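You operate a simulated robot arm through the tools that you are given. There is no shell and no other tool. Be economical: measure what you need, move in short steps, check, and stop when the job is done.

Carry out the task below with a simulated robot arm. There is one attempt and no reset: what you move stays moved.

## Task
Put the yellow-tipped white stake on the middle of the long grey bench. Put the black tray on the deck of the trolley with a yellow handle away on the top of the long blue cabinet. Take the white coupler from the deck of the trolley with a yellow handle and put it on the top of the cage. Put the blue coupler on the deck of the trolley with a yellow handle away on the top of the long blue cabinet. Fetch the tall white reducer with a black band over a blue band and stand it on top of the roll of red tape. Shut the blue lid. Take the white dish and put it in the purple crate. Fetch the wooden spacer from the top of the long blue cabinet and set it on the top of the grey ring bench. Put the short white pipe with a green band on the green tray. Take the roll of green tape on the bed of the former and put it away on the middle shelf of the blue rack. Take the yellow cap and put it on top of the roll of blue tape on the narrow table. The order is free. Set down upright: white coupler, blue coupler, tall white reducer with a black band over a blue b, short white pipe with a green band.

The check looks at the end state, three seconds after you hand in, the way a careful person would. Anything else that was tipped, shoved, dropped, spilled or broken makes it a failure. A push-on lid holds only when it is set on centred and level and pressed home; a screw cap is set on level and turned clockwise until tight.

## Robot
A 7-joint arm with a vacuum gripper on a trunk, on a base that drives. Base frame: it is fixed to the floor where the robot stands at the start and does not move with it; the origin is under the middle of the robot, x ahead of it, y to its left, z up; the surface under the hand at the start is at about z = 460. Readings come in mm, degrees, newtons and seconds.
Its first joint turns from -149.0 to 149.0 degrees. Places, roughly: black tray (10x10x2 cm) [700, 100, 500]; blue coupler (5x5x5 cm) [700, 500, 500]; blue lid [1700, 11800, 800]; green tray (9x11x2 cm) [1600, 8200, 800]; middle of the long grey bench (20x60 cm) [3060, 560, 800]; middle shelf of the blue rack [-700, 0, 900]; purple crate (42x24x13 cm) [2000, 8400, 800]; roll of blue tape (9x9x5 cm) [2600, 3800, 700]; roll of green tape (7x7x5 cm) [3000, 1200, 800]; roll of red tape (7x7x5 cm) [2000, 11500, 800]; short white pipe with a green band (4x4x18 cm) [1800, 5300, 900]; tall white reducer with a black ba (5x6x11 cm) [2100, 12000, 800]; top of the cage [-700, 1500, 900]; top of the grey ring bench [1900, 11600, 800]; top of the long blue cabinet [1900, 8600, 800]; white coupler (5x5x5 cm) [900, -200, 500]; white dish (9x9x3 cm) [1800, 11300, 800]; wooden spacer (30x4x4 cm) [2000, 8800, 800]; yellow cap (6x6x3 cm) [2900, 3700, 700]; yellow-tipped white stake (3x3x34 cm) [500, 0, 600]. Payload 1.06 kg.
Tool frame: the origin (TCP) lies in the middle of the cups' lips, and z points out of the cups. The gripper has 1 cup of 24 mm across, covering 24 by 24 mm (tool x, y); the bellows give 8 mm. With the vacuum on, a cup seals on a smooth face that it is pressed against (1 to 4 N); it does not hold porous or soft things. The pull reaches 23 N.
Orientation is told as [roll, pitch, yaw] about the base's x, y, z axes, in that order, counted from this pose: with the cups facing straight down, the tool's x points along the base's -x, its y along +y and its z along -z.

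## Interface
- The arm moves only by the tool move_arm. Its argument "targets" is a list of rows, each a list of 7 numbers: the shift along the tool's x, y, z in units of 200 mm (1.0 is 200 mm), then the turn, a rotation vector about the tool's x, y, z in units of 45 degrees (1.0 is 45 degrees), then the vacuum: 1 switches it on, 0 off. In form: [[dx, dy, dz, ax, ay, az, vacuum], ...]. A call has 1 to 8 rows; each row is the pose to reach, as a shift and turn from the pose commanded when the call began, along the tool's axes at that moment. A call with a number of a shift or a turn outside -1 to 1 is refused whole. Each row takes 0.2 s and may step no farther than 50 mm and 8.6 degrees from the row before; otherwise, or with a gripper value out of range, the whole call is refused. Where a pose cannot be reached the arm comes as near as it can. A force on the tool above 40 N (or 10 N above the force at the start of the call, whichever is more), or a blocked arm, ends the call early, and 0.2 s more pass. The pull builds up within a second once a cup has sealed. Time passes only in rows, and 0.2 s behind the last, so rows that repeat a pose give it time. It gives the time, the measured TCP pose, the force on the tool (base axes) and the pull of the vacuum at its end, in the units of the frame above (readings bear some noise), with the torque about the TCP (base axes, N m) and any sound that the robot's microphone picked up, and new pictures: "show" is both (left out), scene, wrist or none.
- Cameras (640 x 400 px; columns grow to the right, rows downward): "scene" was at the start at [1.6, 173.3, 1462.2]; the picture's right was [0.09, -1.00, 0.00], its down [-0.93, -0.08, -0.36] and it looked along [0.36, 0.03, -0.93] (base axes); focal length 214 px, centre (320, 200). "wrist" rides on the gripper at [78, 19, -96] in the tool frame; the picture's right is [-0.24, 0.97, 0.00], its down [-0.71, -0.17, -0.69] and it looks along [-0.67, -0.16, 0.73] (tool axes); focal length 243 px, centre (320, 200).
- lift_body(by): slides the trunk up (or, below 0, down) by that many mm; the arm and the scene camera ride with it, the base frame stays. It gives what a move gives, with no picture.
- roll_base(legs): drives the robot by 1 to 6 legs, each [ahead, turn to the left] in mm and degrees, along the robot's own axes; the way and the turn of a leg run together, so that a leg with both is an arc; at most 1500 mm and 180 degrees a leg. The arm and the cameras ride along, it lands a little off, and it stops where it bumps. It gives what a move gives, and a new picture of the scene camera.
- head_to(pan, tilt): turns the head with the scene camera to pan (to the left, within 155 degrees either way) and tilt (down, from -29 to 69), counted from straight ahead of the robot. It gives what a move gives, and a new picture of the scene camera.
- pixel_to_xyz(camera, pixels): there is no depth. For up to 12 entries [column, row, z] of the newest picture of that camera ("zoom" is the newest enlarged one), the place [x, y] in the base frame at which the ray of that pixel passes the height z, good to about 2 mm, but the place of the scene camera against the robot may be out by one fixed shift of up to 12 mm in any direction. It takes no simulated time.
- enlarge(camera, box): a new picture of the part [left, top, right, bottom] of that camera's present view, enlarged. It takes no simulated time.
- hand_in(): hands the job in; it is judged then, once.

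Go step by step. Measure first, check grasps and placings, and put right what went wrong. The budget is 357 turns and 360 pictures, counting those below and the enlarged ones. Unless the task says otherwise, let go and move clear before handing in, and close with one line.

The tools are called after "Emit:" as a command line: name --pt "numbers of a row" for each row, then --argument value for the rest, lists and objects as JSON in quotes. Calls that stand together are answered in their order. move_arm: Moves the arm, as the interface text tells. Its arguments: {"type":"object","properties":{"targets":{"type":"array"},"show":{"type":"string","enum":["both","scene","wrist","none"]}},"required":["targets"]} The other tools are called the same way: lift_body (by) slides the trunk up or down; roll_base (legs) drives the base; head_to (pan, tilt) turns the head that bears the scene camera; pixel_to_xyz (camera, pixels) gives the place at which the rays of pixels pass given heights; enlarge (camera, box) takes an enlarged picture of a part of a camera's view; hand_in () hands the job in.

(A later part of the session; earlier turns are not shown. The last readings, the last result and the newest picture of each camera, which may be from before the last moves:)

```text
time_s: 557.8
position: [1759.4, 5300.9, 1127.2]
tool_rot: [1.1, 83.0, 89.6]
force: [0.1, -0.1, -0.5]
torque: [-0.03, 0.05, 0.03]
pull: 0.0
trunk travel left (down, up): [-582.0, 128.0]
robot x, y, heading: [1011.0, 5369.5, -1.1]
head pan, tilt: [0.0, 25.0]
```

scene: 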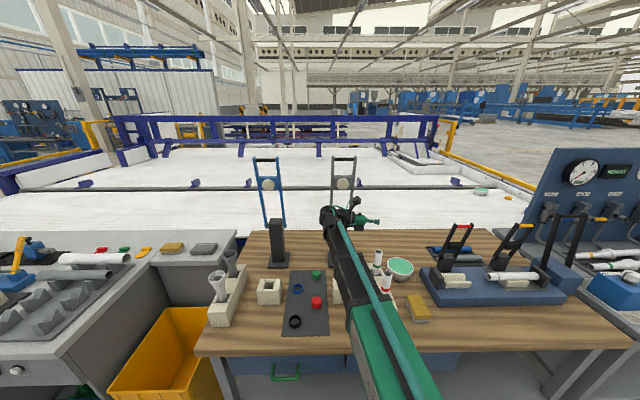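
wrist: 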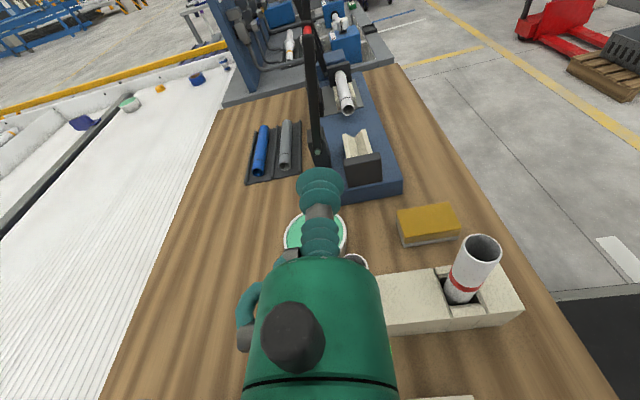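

The pipe is still in its pocket. I return to the press point and reseal.

Emit:
move_arm --pt "-0.22 0 0 0 0 0 1" --pt "-0.44 0 0 0 0 0 1" --pt "-0.66 0 0 0 0 0 1" --pt "-0.87 0 0 0 0 0 1" --pt "-0.87 0 0.13 0 0 0 1" --pt "-0.87 0 0.19 0 0 0 1" --pt "-0.87 0 0.215 0 0 0 1" --pt "-0.87 0 0.226 0 0 0 1" --show "none"

Emit:
move_arm --pt "0 0 0.003 0 0 0 1" --pt "0 0 0.003 0 0 0 1" --show "none"

```text
time_s: 559.6
position: [1760.5, 5279.6, 949.2]
tool_rot: [0.7, 83.1, 89.4]
force: [2.9, 28.1, 2.9]
torque: [0.1, -0.19, -0.01]
pull: 23.1
trunk travel left (down, up): [-582.0, 128.0]
robot x, y, heading: [1009.3, 5370.4, -1.1]
head pan, tilt: [0.0, 25.0]
```

```text
time_s: 560.2
position: [1760.5, 5279.4, 949.6]
tool_rot: [0.8, 83.2, 89.4]
force: [4.1, 31.7, 5.9]
torque: [0.13, -0.3, -0.06]
pull: 22.8
trunk travel left (down, up): [-582.0, 128.0]
robot x, y, heading: [1007.3, 5366.7, -1.1]
head pan, tilt: [0.0, 25.0]
```

Sealed. I relax, then slowly bring the pipe upright by rotating back 7° while retreating ~13 mm.

Emit:
move_arm --pt "0 0 -0.012 0 0 0 1" --pt "0 0 -0.024 0 0 0 1" --pt "0 0 -0.03 0 0 0 1" --pt "0 0 -0.045 0 0.035 0 1" --pt "0 0 -0.06 0 0.07 0 1" --pt "0.01 0 -0.075 0 0.105 0 1" --pt "0.015 0 -0.09 0 0.14 0 1" --show "wrist"

```text
time_s: 561.8
position: [1760.7, 5294.9, 954.2]
tool_rot: [10.5, 89.3, 99.0]
force: [-0.6, 1.6, -0.2]
torque: [-0.05, -0.03, -0.01]
pull: 0.1
trunk travel left (down, up): [-582.0, 128.0]
robot x, y, heading: [1011.9, 5372.3, -1.0]
head pan, tilt: [0.0, 25.0]
```

wrist: 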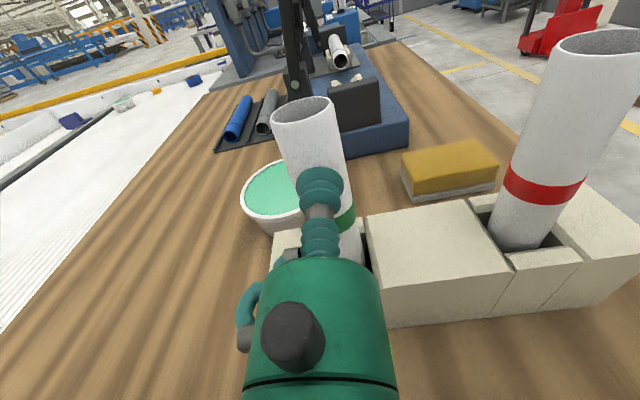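

The curved-side seal is too weak. I check whether the pipe has an inner floor like the other parts by viewing straight down: raise and tilt the tool 45° so the camera looks vertically.

Emit:
move_arm --pt "0 0 -0.15 0 0 0 0" --pt "0.2 0 -0.15 0 0 0 0" --pt "0.4 0 -0.15 0 0 0 0" --pt "0.6 0 -0.15 0 0 0 0" --pt "0.75 0 -0.1 0 0 0 0" --show "none"

Emit:
move_arm --pt "0 0 0.05 0 -0.17 0 0" --pt "0 0 0.1 0 -0.34 0 0" --pt "0 0 0.15 0 -0.51 0 0" --pt "0 -0.05 0.2 0 -0.68 0 0" --pt "0 -0.1 0.22 0 -0.85 0 0" --pt "0 -0.1 0.22 0 -1 0 0" --show "wrist"

```text
time_s: 563.0
position: [1760.8, 5313.4, 1104.7]
tool_rot: [9.3, 89.2, 97.7]
force: [-0.5, 0.4, -0.6]
torque: [0.02, 0.02, 0.02]
pull: 0.0
trunk travel left (down, up): [-582.0, 128.0]
robot x, y, heading: [1012.9, 5371.6, -1.1]
head pan, tilt: [0.0, 25.0]
```

```text
time_s: 564.4
position: [1780.3, 5269.1, 1104.6]
tool_rot: [0.1, 44.2, 88.6]
force: [-0.2, -0.7, -0.1]
torque: [0.01, -0.02, 0.01]
pull: 0.1
trunk travel left (down, up): [-582.0, 128.0]
robot x, y, heading: [1010.4, 5369.8, -0.9]
head pan, tilt: [0.0, 25.0]
```

wrist: 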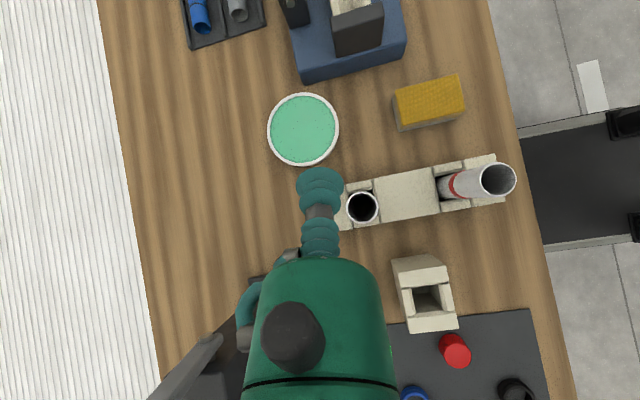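

Emit:
enlarge --camera "wrist" --box '[335, 180, 391, 236]'

Emit:
pixel_to_xyz --camera "wrist" --pixels '[[362, 207, 982], [346, 207, 982], [378, 207, 982], [362, 191, 982], [362, 223, 982], [348, 185, 860], [370, 180, 860], [380, 222, 860]]'

```text
7.14 times, centred on (363, 208) of wrist
```

zoom: 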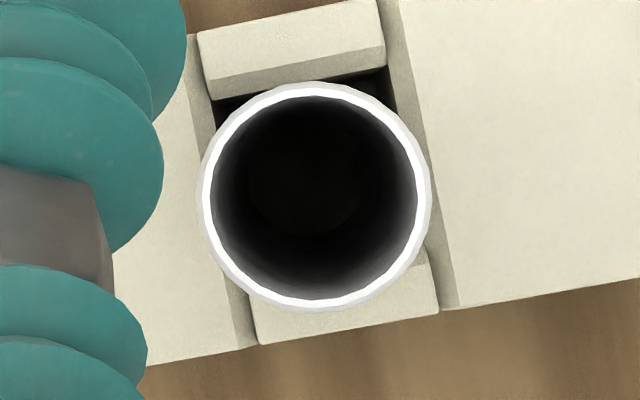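

```text
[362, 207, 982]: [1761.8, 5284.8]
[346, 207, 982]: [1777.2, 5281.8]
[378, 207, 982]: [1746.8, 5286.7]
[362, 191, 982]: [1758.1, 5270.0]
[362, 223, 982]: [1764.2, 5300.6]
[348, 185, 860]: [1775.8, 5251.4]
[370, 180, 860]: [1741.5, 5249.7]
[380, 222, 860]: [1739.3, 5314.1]
```

The pipe is open to the bottom, so only the side works. Relaxed lifting held for 16 mm earlier, so I'll reseal and lift slower and more vertically. First return to the 7° tilted pose at a standoff.

Emit:
move_arm --pt "-0.05 0.03 -0.05 0 0.17 0 0" --pt "-0.1 0.06 -0.1 0 0.34 0 0" --pt "-0.15 0.1 -0.15 0 0.51 0 0" --pt "-0.2187 0.1 -0.2126 0 0.68 0 0" --pt "-0.2187 0.1 -0.2126 0 0.862 0 0" --show "none"

Emit:
move_arm --pt "-0.2 0 0.024 0 0 0 0" --pt "-0.4 0 0.05 0 0 0 0" --pt "-0.6 0 0.074 0 0 0 0" --pt "-0.764 0 0.094 0 0 0 0" --show "wrist"

Emit:
enlarge --camera "wrist" --box '[230, 40, 400, 240]'

```text
time_s: 565.6
position: [1761.2, 5328.1, 1103.3]
tool_rot: [0.9, 83.2, 89.4]
force: [0.4, 0.3, -0.3]
torque: [-0.05, -0.02, 0.03]
pull: 0.0
trunk travel left (down, up): [-582.0, 128.0]
robot x, y, heading: [1009.7, 5369.0, -1.1]
head pan, tilt: [0.0, 25.0]
```

```text
time_s: 566.6
position: [1762.1, 5328.6, 948.8]
tool_rot: [0.7, 83.1, 89.4]
force: [0.0, 0.5, 0.6]
torque: [-0.02, 0.03, -0.03]
pull: 0.0
trunk travel left (down, up): [-582.0, 128.0]
robot x, y, heading: [1008.8, 5367.5, -1.1]
head pan, tilt: [0.0, 25.0]
```

wrist: 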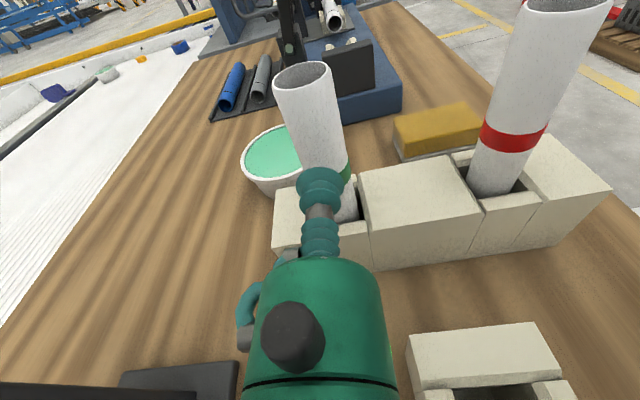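

```text
2.00 times, centred on (315, 140) of wrist
```

zoom: 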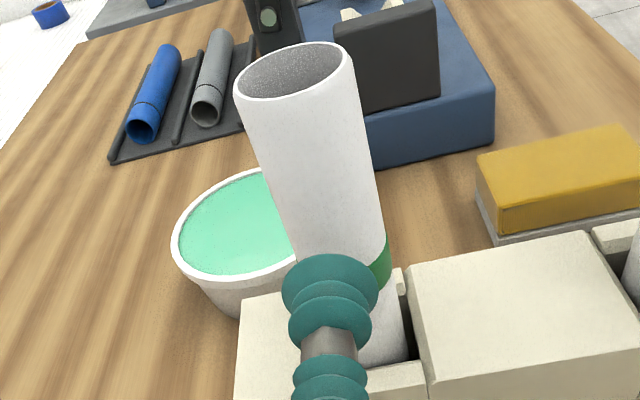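

I press in again, then relax to near zero push.

Emit:
move_arm --pt "0 0 0.12 0 0 0 1" --pt "0 0 0.19 0 0 0 1" --pt "0 0 0.23 0 0 0 1" --pt "0 0 0.25 0 0 0 1" --pt "0 0 0.265 0 0 0 1" --pt "0 0 0.275 0 0 0 1" --pt "0 0 0.275 0 0 0 1" --show "none"

```text
time_s: 568.1
position: [1760.3, 5280.1, 943.3]
tool_rot: [1.0, 83.1, 89.9]
force: [0.3, 24.6, 3.2]
torque: [-0.09, 0.16, 0.0]
pull: 23.0
trunk travel left (down, up): [-582.0, 128.0]
robot x, y, heading: [1011.6, 5366.2, -0.3]
head pan, tilt: [0.0, 25.0]
stopped in row 7: the force on the tool passed its limit at 42 N (the readings are from after the stop); the commanded pose is now the measured one
```

Emit:
move_arm --pt "0 0 -0.005 0 0 0 1" --pt "0 0 -0.01 0 0 0 1" --pt "0 0 -0.014 0 0 0 1" --pt "0 0 -0.017 0 0 0 1" --pt "0 0 -0.017 0 0 0 1" --show "none"

```text
time_s: 569.3
position: [1760.9, 5281.1, 943.7]
tool_rot: [1.0, 83.1, 89.6]
force: [1.7, 14.1, 1.5]
torque: [-0.12, -0.15, -0.02]
pull: 22.8
trunk travel left (down, up): [-582.0, 128.0]
robot x, y, heading: [1009.9, 5369.0, -1.0]
head pan, tilt: [0.0, 25.0]
```

Emit:
move_arm --pt "0 0 -0.004 0 0 0 1" --pt "0 0 -0.008 0 0 0 1" --pt "0 0 -0.012 0 0 0 1" --pt "0 0 -0.014 0 0 0 1" --pt "0 0 -0.014 0 0 0 1" --show "none"

```text
time_s: 570.5
position: [1760.4, 5284.0, 943.8]
tool_rot: [1.2, 83.1, 89.7]
force: [-0.1, 5.5, -0.9]
torque: [-0.05, 0.04, -0.03]
pull: 0.1
trunk travel left (down, up): [-582.0, 128.0]
robot x, y, heading: [1012.5, 5371.8, -0.8]
head pan, tilt: [0.0, 25.0]
```

The compression margin is slim, so lateral centring is key; the side force suggests the tool is ~1 mm too far +x. I back off, shift −1 mm in x, raise 9 mm, and press again.

Emit:
move_arm --pt "0 0 -0.08 0 0 0 1" --pt "0.045 0.005 -0.08 0 0 0 1" --pt "0.045 0.005 -0.03 0 0 0 1" --pt "0.045 0.005 -0.01 0 0 0 1" --pt "0.045 0.005 0.005 0 0 0 1" --pt "0.045 0.005 0.013 0 0 0 1" --pt "0.045 0.005 0.013 0 0 0 1" --show "none"

```text
time_s: 572.1
position: [1759.8, 5280.3, 951.8]
tool_rot: [0.8, 83.1, 89.6]
force: [0.7, 8.6, 2.0]
torque: [-0.03, -0.04, -0.05]
pull: 22.6
trunk travel left (down, up): [-582.0, 128.0]
robot x, y, heading: [1009.7, 5370.9, -0.9]
head pan, tilt: [0.0, 25.0]
```

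Sealed at just 8.6 N push — better centred. I relax slightly and start a slow lift.

Emit:
move_arm --pt "0 0 -0.004 0 0 0 1" --pt "0 0 -0.008 0 0 0 1" --pt "0 0 -0.008 0 0 0 1" --pt "0.01 0 -0.0085 0 0 0 1" --pt "0.03 0 -0.0095 0 0 0 1" --pt "0.05 0 -0.0105 0 0 0 1" --pt "0.08 0 -0.012 0 0 0 1" --show "none"

```text
time_s: 573.7
position: [1760.8, 5281.8, 969.0]
tool_rot: [1.2, 83.1, 89.8]
force: [0.4, 4.4, -1.8]
torque: [-0.04, 0.01, 0.0]
pull: 0.0
trunk travel left (down, up): [-582.0, 128.0]
robot x, y, heading: [1014.5, 5371.6, -0.8]
head pan, tilt: [0.0, 25.0]
```

I'll reseal with the light push and lift smoothly with the trunk, without relaxing.

Emit:
move_arm --pt "0 0 -0.08 0 0 0 1" --pt "-0.08 0.002 -0.08 0 0 0 1" --pt "-0.08 0.002 -0.03 0 0 0 1" --pt "-0.08 0.002 -0.01 0 0 0 1" --pt "-0.08 0.002 0.005 0 0 0 1" --pt "-0.08 0.002 0.012 0 0 0 1" --pt "-0.08 0.002 0.012 0 0 0 1" --show "none"

```text
time_s: 575.3
position: [1761.3, 5282.3, 952.6]
tool_rot: [1.0, 83.0, 89.9]
force: [0.7, 9.3, -0.6]
torque: [0.01, -0.01, -0.03]
pull: 0.1
trunk travel left (down, up): [-582.0, 128.0]
robot x, y, heading: [1008.3, 5364.5, -0.8]
head pan, tilt: [0.0, 25.0]
```

Emit:
move_arm --pt "0 0.003 0.006 0 0 0 1" --pt "0 0.003 0.012 0 0 0 1" --pt "0 0.003 0.012 0 0 0 1" --pt "0 0.003 0.016 0 0 0 1" --pt "0 0.003 0.016 0 0 0 1" --show "none"

```text
time_s: 576.5
position: [1758.7, 5278.8, 952.2]
tool_rot: [0.9, 83.2, 89.6]
force: [0.4, 30.8, 3.7]
torque: [-0.01, -0.02, -0.01]
pull: 18.2
trunk travel left (down, up): [-582.0, 128.0]
robot x, y, heading: [1011.5, 5369.5, -0.4]
head pan, tilt: [0.0, 25.0]
```

Sealed. I ease to about 10 N in half-millimetre steps.

Emit:
move_arm --pt "0 0 -0.003 0 0 0 1" --pt "0 0 -0.006 0 0 0 1" --pt "0 0 -0.009 0 0 0 1" --pt "0 0 -0.012 0 0 0 1" --pt "0 0 -0.015 0 0 0 1" --pt "0 0 -0.015 0 0 0 1" --show "none"

Emit:
lift_body --by 15

```text
time_s: 577.9
position: [1758.2, 5279.9, 953.4]
tool_rot: [1.1, 83.1, 89.6]
force: [0.5, 11.5, 1.4]
torque: [-0.12, 0.04, 0.04]
pull: 22.6
trunk travel left (down, up): [-582.0, 128.0]
robot x, y, heading: [1007.4, 5367.7, -0.8]
head pan, tilt: [0.0, 25.0]
```

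```text
time_s: 578.5
position: [1758.4, 5279.8, 969.9]
tool_rot: [0.7, 83.2, 89.4]
force: [1.4, 7.3, 1.4]
torque: [0.0, 0.01, 0.0]
pull: 0.0
trunk travel left (down, up): [-597.0, 113.0]
robot x, y, heading: [1011.9, 5366.3, -0.7]
head pan, tilt: [0.0, 25.0]
```

Wall friction broke it. The only time it worked was with the push relaxed to ~0 first; I'll reproduce that (x≈1760.5, z≈951) and then lift with the trunk in small steps.

Emit:
move_arm --pt "0 0 -0.08 0 0 0 0" --pt "0 -0.009 -0.12 0 0 0 0" --show "none"

Emit:
lift_body --by -17

Emit:
move_arm --pt "0 0 0.05 0 0 0 1" --pt "0 0 0.09 0 0 0 1" --pt "0 0 0.11 0 0 0 1" --pt "0 0 0.125 0 0 0 1" --pt "0 0 0.135 0 0 0 1" --pt "0 0 0.142 0 0 0 1" --pt "0 0 0.142 0 0 0 1" --show "none"

```text
time_s: 579.1
position: [1761.2, 5303.3, 971.0]
tool_rot: [1.1, 83.1, 89.8]
force: [0.8, -0.6, -0.1]
torque: [-0.03, -0.02, 0.01]
pull: 0.1
trunk travel left (down, up): [-597.0, 113.0]
robot x, y, heading: [1009.3, 5370.2, -1.1]
head pan, tilt: [0.0, 25.0]
```

```text
time_s: 579.7
position: [1762.3, 5303.5, 954.6]
tool_rot: [1.0, 83.1, 89.8]
force: [0.3, 0.6, -0.5]
torque: [0.0, -0.01, -0.02]
pull: 0.1
trunk travel left (down, up): [-580.0, 130.0]
robot x, y, heading: [1011.6, 5366.8, -0.5]
head pan, tilt: [0.0, 25.0]
```

```text
time_s: 581.3
position: [1760.3, 5279.8, 951.0]
tool_rot: [1.0, 83.1, 89.9]
force: [-2.5, 24.0, 2.5]
torque: [0.02, 0.15, 0.03]
pull: 23.2
trunk travel left (down, up): [-580.0, 130.0]
robot x, y, heading: [1009.7, 5370.0, -0.3]
head pan, tilt: [0.0, 25.0]
stopped in row 7: the force on the tool passed its limit at 40 N (the readings are from after the stop); the commanded pose is now the measured one
```

Emit:
move_arm --pt "0 0 -0.005 0 0 0 1" --pt "0 0 -0.01 0 0 0 1" --pt "0 0 -0.015 0 0 0 1" --pt "0 0 -0.018 0 0 0 1" --pt "0 0 -0.018 0 0 0 1" --show "none"

```text
time_s: 582.5
position: [1760.3, 5281.0, 952.6]
tool_rot: [1.0, 83.1, 89.6]
force: [0.4, 13.7, 1.4]
torque: [0.0, -0.05, 0.03]
pull: 23.0
trunk travel left (down, up): [-580.0, 130.0]
robot x, y, heading: [1011.7, 5368.3, -0.6]
head pan, tilt: [0.0, 25.0]
```

Emit:
move_arm --pt "0 0 -0.003 0 0 0 1" --pt "0 0 -0.006 0 0 0 1" --pt "0 0 -0.008 0 0 0 1" --pt "0 0 -0.008 0 0 0 1" --show "none"

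```text
time_s: 583.5
position: [1760.9, 5282.3, 950.9]
tool_rot: [0.7, 83.1, 89.5]
force: [1.1, 5.6, 3.8]
torque: [-0.08, 0.03, 0.01]
pull: 22.4
trunk travel left (down, up): [-580.0, 130.0]
robot x, y, heading: [1009.4, 5371.4, -0.5]
head pan, tilt: [0.0, 25.0]
```

Still sealed at 5.6 N push. A touch more relief together with a tiny lift, then trunk.

Emit:
move_arm --pt "0 0 -0.002 0 0 0 1" --pt "0.004 0 -0.004 0 0 0 1" --pt "0.008 0 -0.006 0 0 0 1" --pt "0.015 0 -0.006 0 0 0 1" --show "none"

```text
time_s: 584.5
position: [1761.5, 5282.0, 954.3]
tool_rot: [1.0, 83.2, 89.6]
force: [0.0, 0.9, -1.8]
torque: [-0.1, 0.01, 0.0]
pull: 23.1
trunk travel left (down, up): [-580.0, 130.0]
robot x, y, heading: [1011.5, 5371.8, -0.5]
head pan, tilt: [0.0, 25.0]
```

Push ≈0, weight on the cup, still sealed. Small trunk lift.

Emit:
lift_body --by 12

```text
time_s: 585.1
position: [1760.9, 5283.1, 965.9]
tool_rot: [0.9, 82.9, 89.6]
force: [-0.1, -0.6, -0.2]
torque: [-0.07, 0.0, 0.0]
pull: 23.2
trunk travel left (down, up): [-592.0, 118.0]
robot x, y, heading: [1008.3, 5370.2, -0.9]
head pan, tilt: [0.0, 25.0]
```

Emit:
lift_body --by 15

Emit:
move_arm --pt "0 0 0 0 0 0 1" --show "wrist"

```text
time_s: 585.8
position: [1761.5, 5282.0, 980.3]
tool_rot: [0.9, 83.1, 89.6]
force: [-1.0, -0.2, -1.1]
torque: [-0.02, 0.04, 0.04]
pull: 23.1
trunk travel left (down, up): [-607.0, 103.0]
robot x, y, heading: [1011.2, 5372.7, -0.3]
head pan, tilt: [0.0, 25.0]
```

```text
time_s: 586.2
position: [1762.1, 5282.4, 980.7]
tool_rot: [1.0, 83.1, 89.7]
force: [-0.1, 0.5, -1.0]
torque: [-0.01, 0.03, 0.03]
pull: 22.9
trunk travel left (down, up): [-607.0, 103.0]
robot x, y, heading: [1009.4, 5373.5, -0.6]
head pan, tilt: [0.0, 25.0]
```

wrist: 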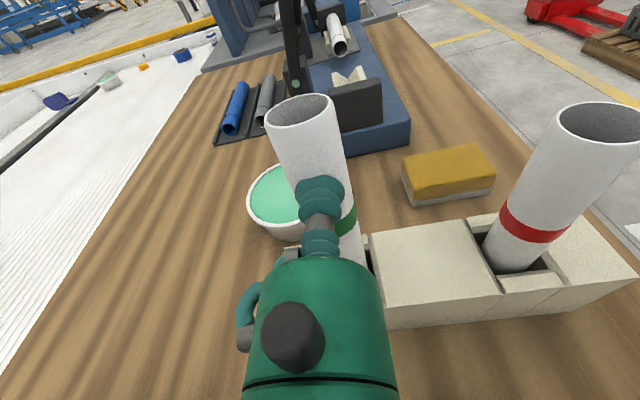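

Pipe is rising with the cup. I continue in trunk steps.

Emit:
lift_body --by 25

Emit:
lift_body --by 35

Emit:
lift_body --by 40

Emit:
move_arm --pt "0 0 0 0 0 0 1" --show "wrist"

```text
time_s: 586.9
position: [1760.8, 5282.0, 1005.9]
tool_rot: [1.0, 83.1, 89.8]
force: [-0.3, 0.8, -0.5]
torque: [0.0, 0.02, 0.0]
pull: 23.2
trunk travel left (down, up): [-632.0, 78.0]
robot x, y, heading: [1012.7, 5371.3, -0.5]
head pan, tilt: [0.0, 25.0]
```

```text
time_s: 587.7
position: [1762.2, 5282.6, 1041.0]
tool_rot: [1.0, 83.2, 89.8]
force: [-0.4, -0.5, -1.2]
torque: [0.0, -0.01, 0.0]
pull: 0.1
trunk travel left (down, up): [-667.0, 43.0]
robot x, y, heading: [1011.0, 5371.3, -0.5]
head pan, tilt: [0.0, 25.0]
```

```text
time_s: 588.5
position: [1760.6, 5282.5, 1080.9]
tool_rot: [1.0, 83.2, 89.8]
force: [-0.9, 0.1, 0.1]
torque: [0.03, 0.01, 0.0]
pull: 0.1
trunk travel left (down, up): [-707.0, 3.0]
robot x, y, heading: [1012.1, 5369.7, -0.6]
head pan, tilt: [0.0, 25.0]
```

```text
time_s: 588.9
position: [1760.1, 5280.5, 1080.7]
tool_rot: [0.9, 83.1, 89.7]
force: [0.1, -0.2, 0.4]
torque: [0.02, 0.0, 0.0]
pull: 0.1
trunk travel left (down, up): [-707.0, 3.0]
robot x, y, heading: [1007.8, 5369.2, -0.7]
head pan, tilt: [0.0, 25.0]
```

wrist: 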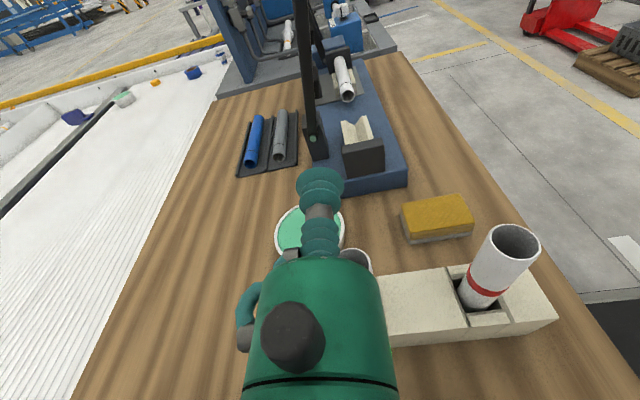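

Lost during the lift — peel from the leaning pipe brushing the pocket walls. Next time, after a small lift, I'll bring the pipe upright and centred before lifting further. Return and reseal.

Emit:
move_arm --pt "0 0 -0.12 0 0 0 0" --show "none"

Emit:
lift_body --by -127

Emit:
move_arm --pt "0 0 0.05 0 0 0 1" --pt "0 0 0.09 0 0 0 1" --pt "0 0 0.11 0 0 0 1" --pt "0 0 0.125 0 0 0 1" --pt "0 0 0.135 0 0 0 1" --pt "0 0 0.14 0 0 0 1" --pt "0 0 0.14 0 0 0 1" --show "wrist"

```text
time_s: 589.3
position: [1761.8, 5305.8, 1083.5]
tool_rot: [0.9, 83.1, 89.9]
force: [0.2, -0.6, 0.7]
torque: [0.02, 0.0, -0.03]
pull: 0.1
trunk travel left (down, up): [-707.0, 3.0]
robot x, y, heading: [1012.3, 5366.0, -0.8]
head pan, tilt: [0.0, 25.0]
```

```text
time_s: 590.9
position: [1761.6, 5306.3, 956.9]
tool_rot: [1.0, 83.1, 89.7]
force: [-0.3, 0.2, 0.5]
torque: [-0.02, 0.01, 0.0]
pull: 0.2
trunk travel left (down, up): [-580.0, 130.0]
robot x, y, heading: [1010.5, 5370.3, -0.9]
head pan, tilt: [0.0, 25.0]
```

```text
time_s: 592.5
position: [1761.2, 5279.2, 952.6]
tool_rot: [0.7, 83.2, 89.4]
force: [6.4, 21.1, 5.7]
torque: [0.09, -0.15, -0.19]
pull: 0.1
trunk travel left (down, up): [-580.0, 130.0]
robot x, y, heading: [1012.4, 5373.3, -0.5]
head pan, tilt: [0.0, 25.0]
```

wrist: 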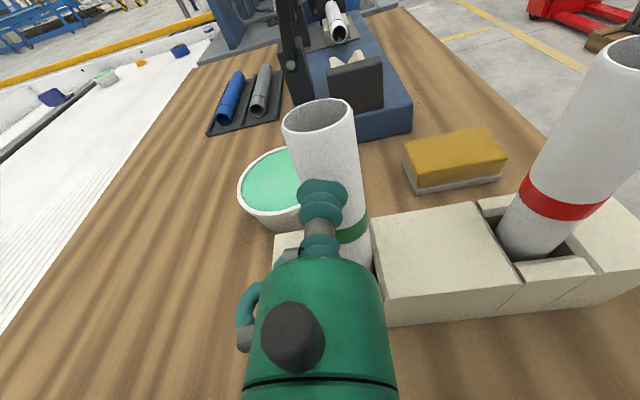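

The pipe shifted sideways (rim now at column 320). I back off, let it settle, and re-measure.

Emit:
move_arm --pt "0 0 -0.1 0 0 0 0" --pt "0 0 -0.2 0 0 0 0" --pt "0 0 -0.2 0 0 0 0" --show "wrist"

Emit:
enlarge --camera "wrist" --box '[230, 40, 400, 240]'

```text
time_s: 593.3
position: [1762.8, 5318.6, 958.5]
tool_rot: [1.0, 83.2, 89.8]
force: [-0.6, 0.7, 0.2]
torque: [0.0, -0.01, 0.02]
pull: 0.0
trunk travel left (down, up): [-580.0, 130.0]
robot x, y, heading: [1008.7, 5370.5, -0.6]
head pan, tilt: [0.0, 25.0]
```

wrist: 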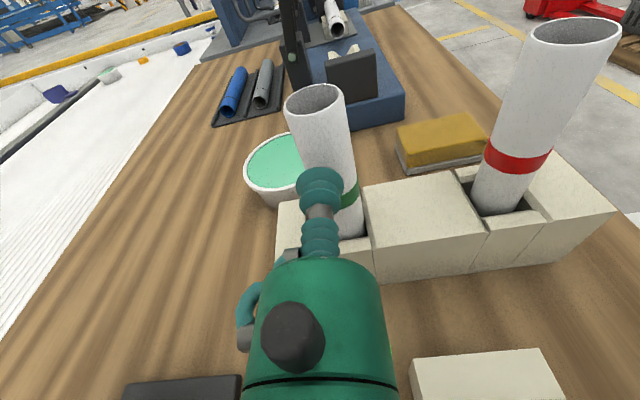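

```text
2.00 times, centred on (315, 140) of wrist
```

zoom: 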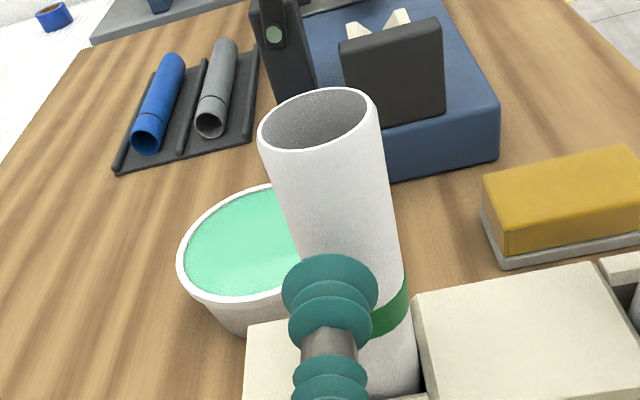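

The pipe now rests at x≈1759, leaning slightly −y. I shift ~3.5 mm toward −x and press again.

Emit:
move_arm --pt "-0.02 0.0185 0.06 0 0 0 1" --pt "-0.02 0.0185 0.12 0 0 0 1" --pt "-0.02 0.0185 0.16 0 0 0 1" --pt "-0.02 0.0185 0.18 0 0 0 1" --pt "-0.02 0.0185 0.19 0 0 0 1" --pt "-0.02 0.0185 0.195 0 0 0 1" --pt "-0.02 0.0185 0.195 0 0 0 1" --show "wrist"

```text
time_s: 594.9
position: [1757.0, 5280.8, 948.1]
tool_rot: [0.7, 83.2, 89.5]
force: [0.4, 20.6, 3.1]
torque: [0.08, -0.08, 0.01]
pull: 22.7
trunk travel left (down, up): [-580.0, 130.0]
robot x, y, heading: [1013.6, 5369.7, -0.6]
head pan, tilt: [0.0, 25.0]
```

wrist: 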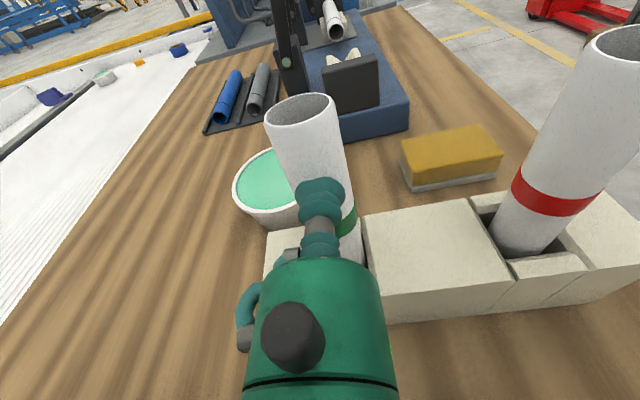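

Sealed and centred (fx≈0). I relax the push slowly.

Emit:
move_arm --pt "0 0 -0.005 0 0 0 1" --pt "0 0 -0.01 0 0 0 1" --pt "0 0 -0.015 0 0 0 1" --pt "0 0 -0.019 0 0 0 1" --pt "0 0 -0.019 0 0 0 1" --show "none"

```text
time_s: 596.1
position: [1758.0, 5284.5, 950.0]
tool_rot: [1.1, 83.2, 89.9]
force: [-0.3, -2.0, 0.0]
torque: [-0.16, 0.06, 0.01]
pull: 23.0
trunk travel left (down, up): [-580.0, 130.0]
robot x, y, heading: [1007.8, 5372.8, -0.6]
head pan, tilt: [0.0, 25.0]
```

Sealed with no push. I lift 18 mm with the trunk.

Emit:
lift_body --by 10

Emit:
lift_body --by 10

```text
time_s: 596.6
position: [1757.9, 5283.9, 958.8]
tool_rot: [0.9, 83.1, 89.7]
force: [-0.1, -2.1, -0.3]
torque: [-0.13, 0.01, 0.02]
pull: 23.4
trunk travel left (down, up): [-590.0, 120.0]
robot x, y, heading: [1013.5, 5368.9, -0.6]
head pan, tilt: [0.0, 25.0]
```

```text
time_s: 597.2
position: [1757.7, 5283.6, 971.0]
tool_rot: [0.9, 83.1, 89.7]
force: [-0.2, -0.2, -0.3]
torque: [-0.07, -0.03, 0.0]
pull: 23.0
trunk travel left (down, up): [-600.0, 110.0]
robot x, y, heading: [1011.0, 5368.9, -0.8]
head pan, tilt: [0.0, 25.0]
```

Now I bring the pipe upright in small steps: rotate +3.5° with an 8 mm retreat, then check.

Emit:
move_arm --pt "0 0 -0.01 0 0.02 0 1" --pt "0 0 -0.02 0 0.04 0 1" --pt "0 0 -0.03 0 0.06 0 1" --pt "0 0 -0.04 0 0.08 0 1" --show "none"

```text
time_s: 598.2
position: [1759.0, 5291.9, 970.9]
tool_rot: [1.9, 86.7, 90.7]
force: [0.2, -0.2, -0.2]
torque: [0.0, -0.02, 0.0]
pull: 0.1
trunk travel left (down, up): [-600.0, 110.0]
robot x, y, heading: [1008.2, 5371.9, -0.7]
head pan, tilt: [0.0, 25.0]
```

Lost when rotating. Next attempt: no rotation, only slow 10 mm trunk steps. I reset the tilt, lower and view.

Emit:
move_arm --pt "0 0 -0.08 0 0 0 0" --pt "0 0 -0.13 0 -0.08 0 0" --show "none"

Emit:
lift_body --by -20

Emit:
move_arm --pt "0 0 0 0 0 0 0" --show "wrist"

Emit:
enlarge --camera "wrist" --box '[230, 40, 400, 240]'

```text
time_s: 598.8
position: [1758.9, 5317.5, 973.9]
tool_rot: [1.0, 83.1, 89.7]
force: [0.3, -0.3, -0.1]
torque: [0.02, -0.01, -0.04]
pull: 0.0
trunk travel left (down, up): [-600.0, 110.0]
robot x, y, heading: [1012.2, 5370.9, -0.7]
head pan, tilt: [0.0, 25.0]
```

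```text
time_s: 599.5
position: [1758.4, 5318.0, 952.6]
tool_rot: [1.0, 83.2, 89.8]
force: [-0.5, 0.3, -0.1]
torque: [0.01, 0.0, 0.01]
pull: 0.0
trunk travel left (down, up): [-580.0, 130.0]
robot x, y, heading: [1006.9, 5370.5, -0.4]
head pan, tilt: [0.0, 25.0]
```

```text
time_s: 599.9
position: [1759.6, 5317.2, 952.2]
tool_rot: [0.9, 83.1, 89.7]
force: [-0.1, 0.1, -0.8]
torque: [0.0, 0.03, 0.02]
pull: 0.0
trunk travel left (down, up): [-580.0, 130.0]
robot x, y, heading: [1006.5, 5369.8, -0.9]
head pan, tilt: [0.0, 25.0]
```

wrist: 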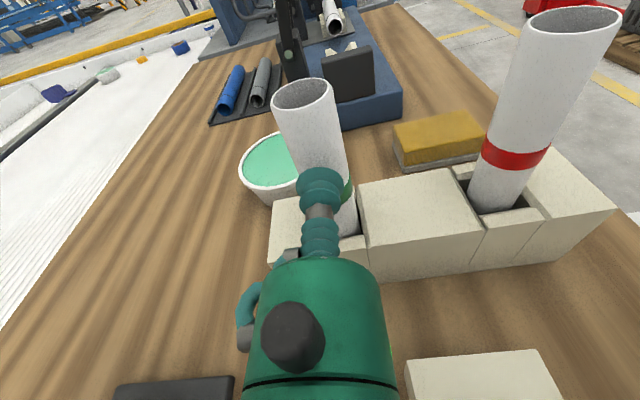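

```text
2.00 times, centred on (315, 140) of wrist
```

zoom: 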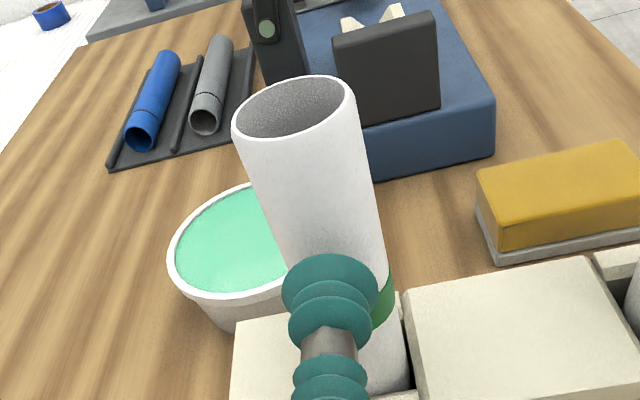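

Pipe top is ~1.3 mm toward +x. I shift, press, and relax as before.

Emit:
move_arm --pt "0 -0.0065 0.06 0 0 0 1" --pt "0 -0.0065 0.12 0 0 0 1" --pt "0 -0.0065 0.16 0 0 0 1" --pt "0 -0.0065 0.18 0 0 0 1" --pt "0 -0.0065 0.187 0 0 0 1" --pt "0 -0.0065 0.187 0 0 0 1" --show "none"

```text
time_s: 601.3
position: [1759.3, 5280.9, 949.0]
tool_rot: [0.7, 83.3, 89.3]
force: [0.2, 20.4, 1.8]
torque: [0.01, -0.08, -0.01]
pull: 22.7
trunk travel left (down, up): [-580.0, 130.0]
robot x, y, heading: [1006.7, 5367.9, -0.3]
head pan, tilt: [0.0, 25.0]
```

Emit:
move_arm --pt "0 0 -0.005 0 0 0 1" --pt "0 0 -0.01 0 0 0 1" --pt "0 0 -0.015 0 0 0 1" --pt "0 0 -0.017 0 0 0 1" --pt "0 0 -0.017 0 0 0 1" --show "none"

Emit:
lift_body --by 8

Emit:
lift_body --by 8

Emit:
lift_body --by 8

Emit:
lift_body --by 8

Emit:
lift_body --by 8

Emit:
lift_body --by 8

```text
time_s: 602.5
position: [1759.7, 5283.9, 948.3]
tool_rot: [1.0, 83.1, 89.9]
force: [-0.8, -0.7, -0.2]
torque: [-0.14, 0.03, -0.04]
pull: 23.3
trunk travel left (down, up): [-580.0, 130.0]
robot x, y, heading: [1011.5, 5370.2, -0.6]
head pan, tilt: [0.0, 25.0]
```

```text
time_s: 603.1
position: [1759.2, 5284.6, 956.0]
tool_rot: [0.9, 83.1, 89.7]
force: [-0.1, -1.0, -0.6]
torque: [-0.07, -0.05, -0.02]
pull: 23.4
trunk travel left (down, up): [-588.0, 122.0]
robot x, y, heading: [1007.6, 5373.0, -0.7]
head pan, tilt: [0.0, 25.0]
```

```text
time_s: 603.6
position: [1758.4, 5284.1, 964.1]
tool_rot: [0.8, 83.2, 89.6]
force: [-0.4, 3.5, 1.2]
torque: [0.05, 0.02, -0.03]
pull: 0.0
trunk travel left (down, up): [-596.0, 114.0]
robot x, y, heading: [1011.4, 5368.6, -0.6]
head pan, tilt: [0.0, 25.0]
```

```text
time_s: 604.2
position: [1759.8, 5284.7, 972.6]
tool_rot: [0.8, 83.2, 89.6]
force: [0.4, 2.1, 1.9]
torque: [0.03, -0.02, -0.03]
pull: 0.0
trunk travel left (down, up): [-604.0, 106.0]
robot x, y, heading: [1012.3, 5369.2, -0.7]
head pan, tilt: [0.0, 25.0]
```

```text
time_s: 604.8
position: [1758.2, 5283.1, 981.0]
tool_rot: [0.9, 83.1, 89.5]
force: [-0.5, 2.2, 0.9]
torque: [0.03, 0.0, -0.01]
pull: 0.1
trunk travel left (down, up): [-612.0, 98.0]
robot x, y, heading: [1008.6, 5371.0, -0.4]
head pan, tilt: [0.0, 25.0]
```

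```text
time_s: 605.3
position: [1758.9, 5284.8, 988.8]
tool_rot: [1.0, 83.0, 89.8]
force: [0.7, 0.0, 0.7]
torque: [0.0, -0.01, 0.02]
pull: 0.0
trunk travel left (down, up): [-620.0, 90.0]
robot x, y, heading: [1011.1, 5370.7, -0.4]
head pan, tilt: [0.0, 25.0]
```

```text
time_s: 605.9
position: [1758.8, 5283.0, 996.4]
tool_rot: [0.9, 83.1, 89.7]
force: [0.4, 0.0, 0.0]
torque: [0.02, 0.01, 0.02]
pull: 0.0
trunk travel left (down, up): [-628.0, 82.0]
robot x, y, heading: [1006.3, 5370.5, -0.7]
head pan, tilt: [0.0, 25.0]
```

The torque shows the pipe's foot pressing the +y pocket wall when I retreat without rotating. I'll reseal and relax with a simultaneous small upright rotation so the pipe floats free.

Emit:
move_arm --pt "0 0 -0.1 0 0 0 0" --show "none"

Emit:
lift_body --by -48

Emit:
move_arm --pt "0 0 0.04 0 0 0 1" --pt "0 0 0.08 0 0 0 1" --pt "0 0 0.1 0 0 0 1" --pt "0 0 0.11 0 0 0 1" --pt "0 0 0.116 0 0 0 1" --pt "0 0 0.116 0 0 0 1" --show "none"

```text
time_s: 606.3
position: [1760.2, 5303.2, 998.9]
tool_rot: [0.9, 83.1, 89.6]
force: [0.0, 0.9, -0.1]
torque: [0.0, 0.0, -0.01]
pull: 0.1
trunk travel left (down, up): [-628.0, 82.0]
robot x, y, heading: [1011.3, 5367.3, -0.6]
head pan, tilt: [0.0, 25.0]
```

```text
time_s: 607.2
position: [1760.1, 5303.4, 950.9]
tool_rot: [0.9, 83.1, 89.6]
force: [-0.2, -0.6, 1.0]
torque: [0.03, 0.01, 0.03]
pull: 0.1
trunk travel left (down, up): [-580.0, 130.0]
robot x, y, heading: [1014.9, 5369.6, -0.7]
head pan, tilt: [0.0, 25.0]
```

```text
time_s: 608.6
position: [1759.3, 5281.7, 948.1]
tool_rot: [0.9, 83.2, 89.6]
force: [0.4, 18.9, 2.0]
torque: [0.05, -0.04, 0.0]
pull: 22.7
trunk travel left (down, up): [-580.0, 130.0]
robot x, y, heading: [1011.4, 5370.5, -0.7]
head pan, tilt: [0.0, 25.0]
```

Sealed. I relax with rotation: retreat 3.5 mm while rotating upright 2°.

Emit:
move_arm --pt "0 0 -0.004 0 0.008 0 1" --pt "0 0 -0.008 0 0.017 0 1" --pt "0 0 -0.012 0 0.027 0 1" --pt "0 0 -0.016 0 0.038 0 1" --pt "0 0 -0.018 0 0.045 0 1" --pt "0 0 -0.018 0 0.045 0 1" --show "none"

```text
time_s: 610.0
position: [1759.3, 5285.7, 948.4]
tool_rot: [1.3, 85.1, 90.1]
force: [-0.4, 5.1, 1.2]
torque: [0.02, 0.06, -0.01]
pull: 0.1
trunk travel left (down, up): [-580.0, 130.0]
robot x, y, heading: [1008.6, 5371.1, -0.7]
head pan, tilt: [0.0, 25.0]
```

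Rotation while relaxing loses it. I'll replicate the run that worked (relax to ~5 N, then lift slightly during the last relief) and use only small trunk steps afterwards.

Emit:
move_arm --pt "0 0 -0.06 0 -0.045 0 0" --pt "0 0 0.0 0 -0.045 0 1" --pt "0 0 0.015 0 -0.045 0 1" --pt "0 0 0.022 0 -0.045 0 1" --pt "0.01 0 0.026 0 -0.045 0 1" --pt "0.01 0 0.026 0 -0.045 0 1" --show "none"

```text
time_s: 611.4
position: [1760.1, 5280.1, 948.8]
tool_rot: [1.2, 83.1, 90.0]
force: [1.6, 22.7, -6.1]
torque: [-0.22, -0.02, 0.03]
pull: 22.9
trunk travel left (down, up): [-580.0, 130.0]
robot x, y, heading: [1010.7, 5369.7, -0.6]
head pan, tilt: [0.0, 25.0]
```

Emit:
move_arm --pt "0.002 0 -0.004 0 0 0 1" --pt "0.004 0 -0.008 0 0 0 1" --pt "0.008 0 -0.012 0 0 0 1" --pt "0.012 0 -0.015 0 0 0 1" --pt "0.016 0 -0.017 0 0 0 1" --show "none"

Emit:
lift_body --by 10

Emit:
lift_body --by 12

```text
time_s: 612.6
position: [1759.0, 5281.1, 954.7]
tool_rot: [0.5, 83.2, 89.4]
force: [-0.2, -1.1, 0.4]
torque: [-0.1, -0.01, 0.02]
pull: 23.1
trunk travel left (down, up): [-580.0, 130.0]
robot x, y, heading: [1009.2, 5371.4, -0.6]
head pan, tilt: [0.0, 25.0]
```

```text
time_s: 613.2
position: [1758.4, 5282.0, 963.8]
tool_rot: [1.0, 83.0, 89.7]
force: [-0.1, -1.4, -0.9]
torque: [-0.15, 0.0, -0.01]
pull: 23.0
trunk travel left (down, up): [-590.0, 120.0]
robot x, y, heading: [1008.9, 5368.6, -0.4]
head pan, tilt: [0.0, 25.0]
```

```text
time_s: 613.8
position: [1758.0, 5282.6, 976.2]
tool_rot: [0.9, 83.1, 89.4]
force: [0.0, 4.1, 1.5]
torque: [0.02, 0.01, -0.03]
pull: 0.1
trunk travel left (down, up): [-602.0, 108.0]
robot x, y, heading: [1012.2, 5371.4, -0.5]
head pan, tilt: [0.0, 25.0]
```

The leaning angle jams the pipe between walls. I try a smaller tool tilt (≈3.5°) so that on relaxing the bellows bring the pipe more upright.

Emit:
move_arm --pt "0 0 -0.08 0 0 0 0" --pt "0 0 -0.1 0 0.075 0 0" --show "none"

Emit:
lift_body --by -22

Emit:
move_arm --pt "0 0 0.05 0 0 0 1" --pt "0 0 0.09 0 0 0 1" --pt "0 0 0.105 0 0 0 1" --pt "0 0 0.115 0 0 0 1" --pt "0 0 0.122 0 0 0 1" --pt "0 0 0.122 0 0 0 1" --show "none"

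```text
time_s: 614.4
position: [1759.6, 5300.7, 978.3]
tool_rot: [1.8, 86.5, 90.7]
force: [-0.4, 0.0, 0.5]
torque: [-0.01, 0.0, 0.03]
pull: 0.1
trunk travel left (down, up): [-602.0, 108.0]
robot x, y, heading: [1013.2, 5372.8, -0.6]
head pan, tilt: [0.0, 25.0]
```

```text
time_s: 615.1
position: [1758.2, 5302.3, 956.0]
tool_rot: [1.8, 86.4, 90.7]
force: [0.4, -0.2, -0.2]
torque: [0.01, 0.0, 0.02]
pull: 0.0
trunk travel left (down, up): [-580.0, 130.0]
robot x, y, heading: [1013.0, 5371.5, -0.7]
head pan, tilt: [0.0, 25.0]
```

```text
time_s: 616.5
position: [1758.4, 5279.4, 955.5]
tool_rot: [0.9, 86.6, 89.7]
force: [-2.1, 25.0, 8.7]
torque: [0.31, 0.03, 0.03]
pull: 23.0
trunk travel left (down, up): [-580.0, 130.0]
robot x, y, heading: [1010.2, 5373.9, -0.9]
head pan, tilt: [0.0, 25.0]
```

Sealed at the smaller tilt. I relax in small steps with a slight lift.

Emit:
move_arm --pt "0 0 -0.004 0 0 0 1" --pt "0 0 -0.008 0 0 0 1" --pt "0 0 -0.012 0 0 0 1" --pt "0.003 0 -0.016 0 0 0 1" --pt "0.006 0 -0.02 0 0 0 1" --pt "0.01 0 -0.022 0 0 0 1" --show "none"

```text
time_s: 617.9
position: [1759.2, 5282.0, 956.8]
tool_rot: [2.0, 86.4, 90.8]
force: [-1.1, 0.5, -2.2]
torque: [-0.01, 0.06, 0.01]
pull: 23.4
trunk travel left (down, up): [-580.0, 130.0]
robot x, y, heading: [1010.7, 5370.0, -0.6]
head pan, tilt: [0.0, 25.0]
```

Force and torque are now near zero with the seal intact. Small trunk lifts.

Emit:
lift_body --by 8

Emit:
lift_body --by 8

Emit:
lift_body --by 10

```text
time_s: 618.4
position: [1759.9, 5282.4, 964.3]
tool_rot: [1.3, 86.4, 90.0]
force: [0.4, 2.0, -0.3]
torque: [0.04, -0.09, 0.01]
pull: 23.0
trunk travel left (down, up): [-588.0, 122.0]
robot x, y, heading: [1010.2, 5370.2, -0.7]
head pan, tilt: [0.0, 25.0]
```

```text
time_s: 619.0
position: [1758.0, 5281.8, 973.3]
tool_rot: [1.3, 86.4, 90.1]
force: [0.8, 3.0, 1.9]
torque: [0.01, 0.02, 0.03]
pull: 0.1
trunk travel left (down, up): [-596.0, 114.0]
robot x, y, heading: [1014.8, 5374.2, -0.8]
head pan, tilt: [0.0, 25.0]
```

```text
time_s: 619.6
position: [1759.9, 5282.1, 982.9]
tool_rot: [1.6, 86.5, 90.5]
force: [0.4, 1.7, 0.5]
torque: [0.06, 0.0, -0.01]
pull: 0.0
trunk travel left (down, up): [-606.0, 104.0]
robot x, y, heading: [1012.8, 5367.9, -0.5]
head pan, tilt: [0.0, 25.0]
```

Lost again as wall contact rebuilt. I'll aim for a seal at minimum push (it sealed at 8.6 N once), so I reset and press in finer increments.

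Emit:
move_arm --pt "0 0 -0.1 0 0 0 0" --show "none"

Emit:
lift_body --by -26

Emit:
move_arm --pt "0 0 0.0 0 0 0 0" --show "wrist"

Emit:
enlarge --camera "wrist" --box '[230, 40, 400, 240]'

```text
time_s: 620.0
position: [1760.1, 5301.3, 982.9]
tool_rot: [1.7, 86.3, 90.6]
force: [-0.2, -0.5, -0.2]
torque: [0.0, -0.02, -0.01]
pull: 0.1
trunk travel left (down, up): [-606.0, 104.0]
robot x, y, heading: [1012.8, 5371.0, -0.5]
head pan, tilt: [0.0, 25.0]
```

```text
time_s: 620.7
position: [1760.5, 5302.1, 957.4]
tool_rot: [1.7, 86.4, 90.5]
force: [0.0, -0.6, -0.5]
torque: [0.0, -0.02, -0.01]
pull: 0.0
trunk travel left (down, up): [-580.0, 130.0]
robot x, y, heading: [1010.3, 5369.0, -0.5]
head pan, tilt: [0.0, 25.0]
```

```text
time_s: 621.1
position: [1759.9, 5301.8, 957.9]
tool_rot: [1.9, 86.4, 90.6]
force: [0.4, -0.7, 0.7]
torque: [0.02, 0.01, 0.0]
pull: 0.0
trunk travel left (down, up): [-580.0, 130.0]
robot x, y, heading: [1006.1, 5370.9, -0.6]
head pan, tilt: [0.0, 25.0]
```

wrist: 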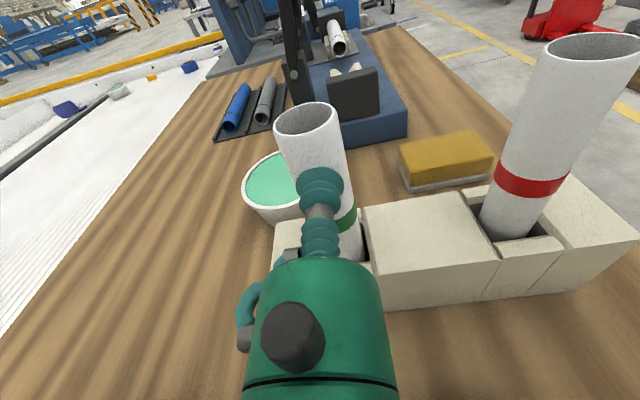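

```text
2.00 times, centred on (315, 140) of wrist
```

zoom: 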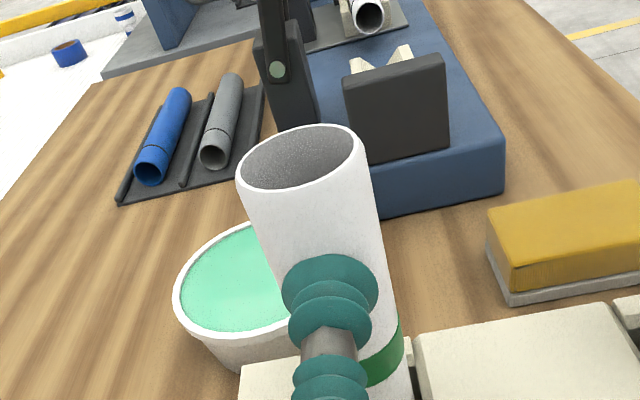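

Pipe top is 2 mm toward +x. I shift and press in finer increments watching for the seal.

Emit:
move_arm --pt "0 -0.01 0.03 0 0 0 1" --pt "0 -0.01 0.05 0 0 0 1" --pt "0 -0.01 0.06 0 0 0 1" --pt "0 -0.01 0.07 0 0 0 1" --pt "0 -0.01 0.08 0 0 0 1" --pt "0 -0.01 0.08 0 0 0 1" --show "none"

```text
time_s: 622.5
position: [1761.3, 5286.0, 959.1]
tool_rot: [0.1, 86.6, 88.9]
force: [3.0, 16.1, 15.6]
torque: [0.35, -0.21, -0.02]
pull: 22.6
trunk travel left (down, up): [-580.0, 130.0]
robot x, y, heading: [1011.1, 5366.7, -0.5]
head pan, tilt: [0.0, 25.0]
```

Sealed earlier, at less lean. I relax with a slight upward motion.

Emit:
move_arm --pt "0.004 0 -0.003 0 0 0 1" --pt "0.008 0 -0.006 0 0 0 1" --pt "0.012 0 -0.009 0 0 0 1" --pt "0.016 0 -0.011 0 0 0 1" --pt "0.016 0 -0.011 0 0 0 1" --show "none"

```text
time_s: 623.7
position: [1761.0, 5288.7, 959.4]
tool_rot: [2.0, 86.3, 90.9]
force: [-0.2, 0.4, -0.7]
torque: [0.04, 0.06, 0.04]
pull: 22.5
trunk travel left (down, up): [-580.0, 130.0]
robot x, y, heading: [1012.3, 5370.1, -0.6]
head pan, tilt: [0.0, 25.0]
```

Relaxed with tiny force and torque, seal intact. One small lift and check.

Emit:
lift_body --by 8

```text
time_s: 624.3
position: [1761.4, 5287.4, 967.2]
tool_rot: [1.7, 86.5, 90.4]
force: [-0.7, 0.3, 0.2]
torque: [0.02, 0.07, 0.02]
pull: 22.5
trunk travel left (down, up): [-588.0, 122.0]
robot x, y, heading: [1014.6, 5371.2, -0.6]
head pan, tilt: [0.0, 25.0]
```

Emit:
move_arm --pt "0.01 0.002 0 0 0 0 1" --pt "0.025 0.003 0 0 0 0 1" --pt "0.04 0.003 0 0 0 0 1" --show "none"

```text
time_s: 625.1
position: [1761.1, 5286.5, 976.1]
tool_rot: [2.1, 86.4, 90.9]
force: [-1.2, 0.6, -0.6]
torque: [0.06, 0.07, 0.04]
pull: 22.9
trunk travel left (down, up): [-588.0, 122.0]
robot x, y, heading: [1009.8, 5371.6, -0.5]
head pan, tilt: [0.0, 25.0]
```

Emit:
move_arm --pt "0.01 0.003 -0.002 0 0 0 1" --pt "0.025 0.005 -0.004 0 0 0 1" --pt "0.04 0.006 -0.005 0 0 0 1" --pt "0.055 0.006 -0.006 0 0 0 1" --show "none"

```text
time_s: 626.1
position: [1759.5, 5287.4, 987.1]
tool_rot: [1.6, 86.4, 90.4]
force: [-0.1, -0.5, 0.2]
torque: [0.0, 0.02, 0.0]
pull: 0.0
trunk travel left (down, up): [-588.0, 122.0]
robot x, y, heading: [1009.8, 5368.4, -0.5]
head pan, tilt: [0.0, 25.0]
```

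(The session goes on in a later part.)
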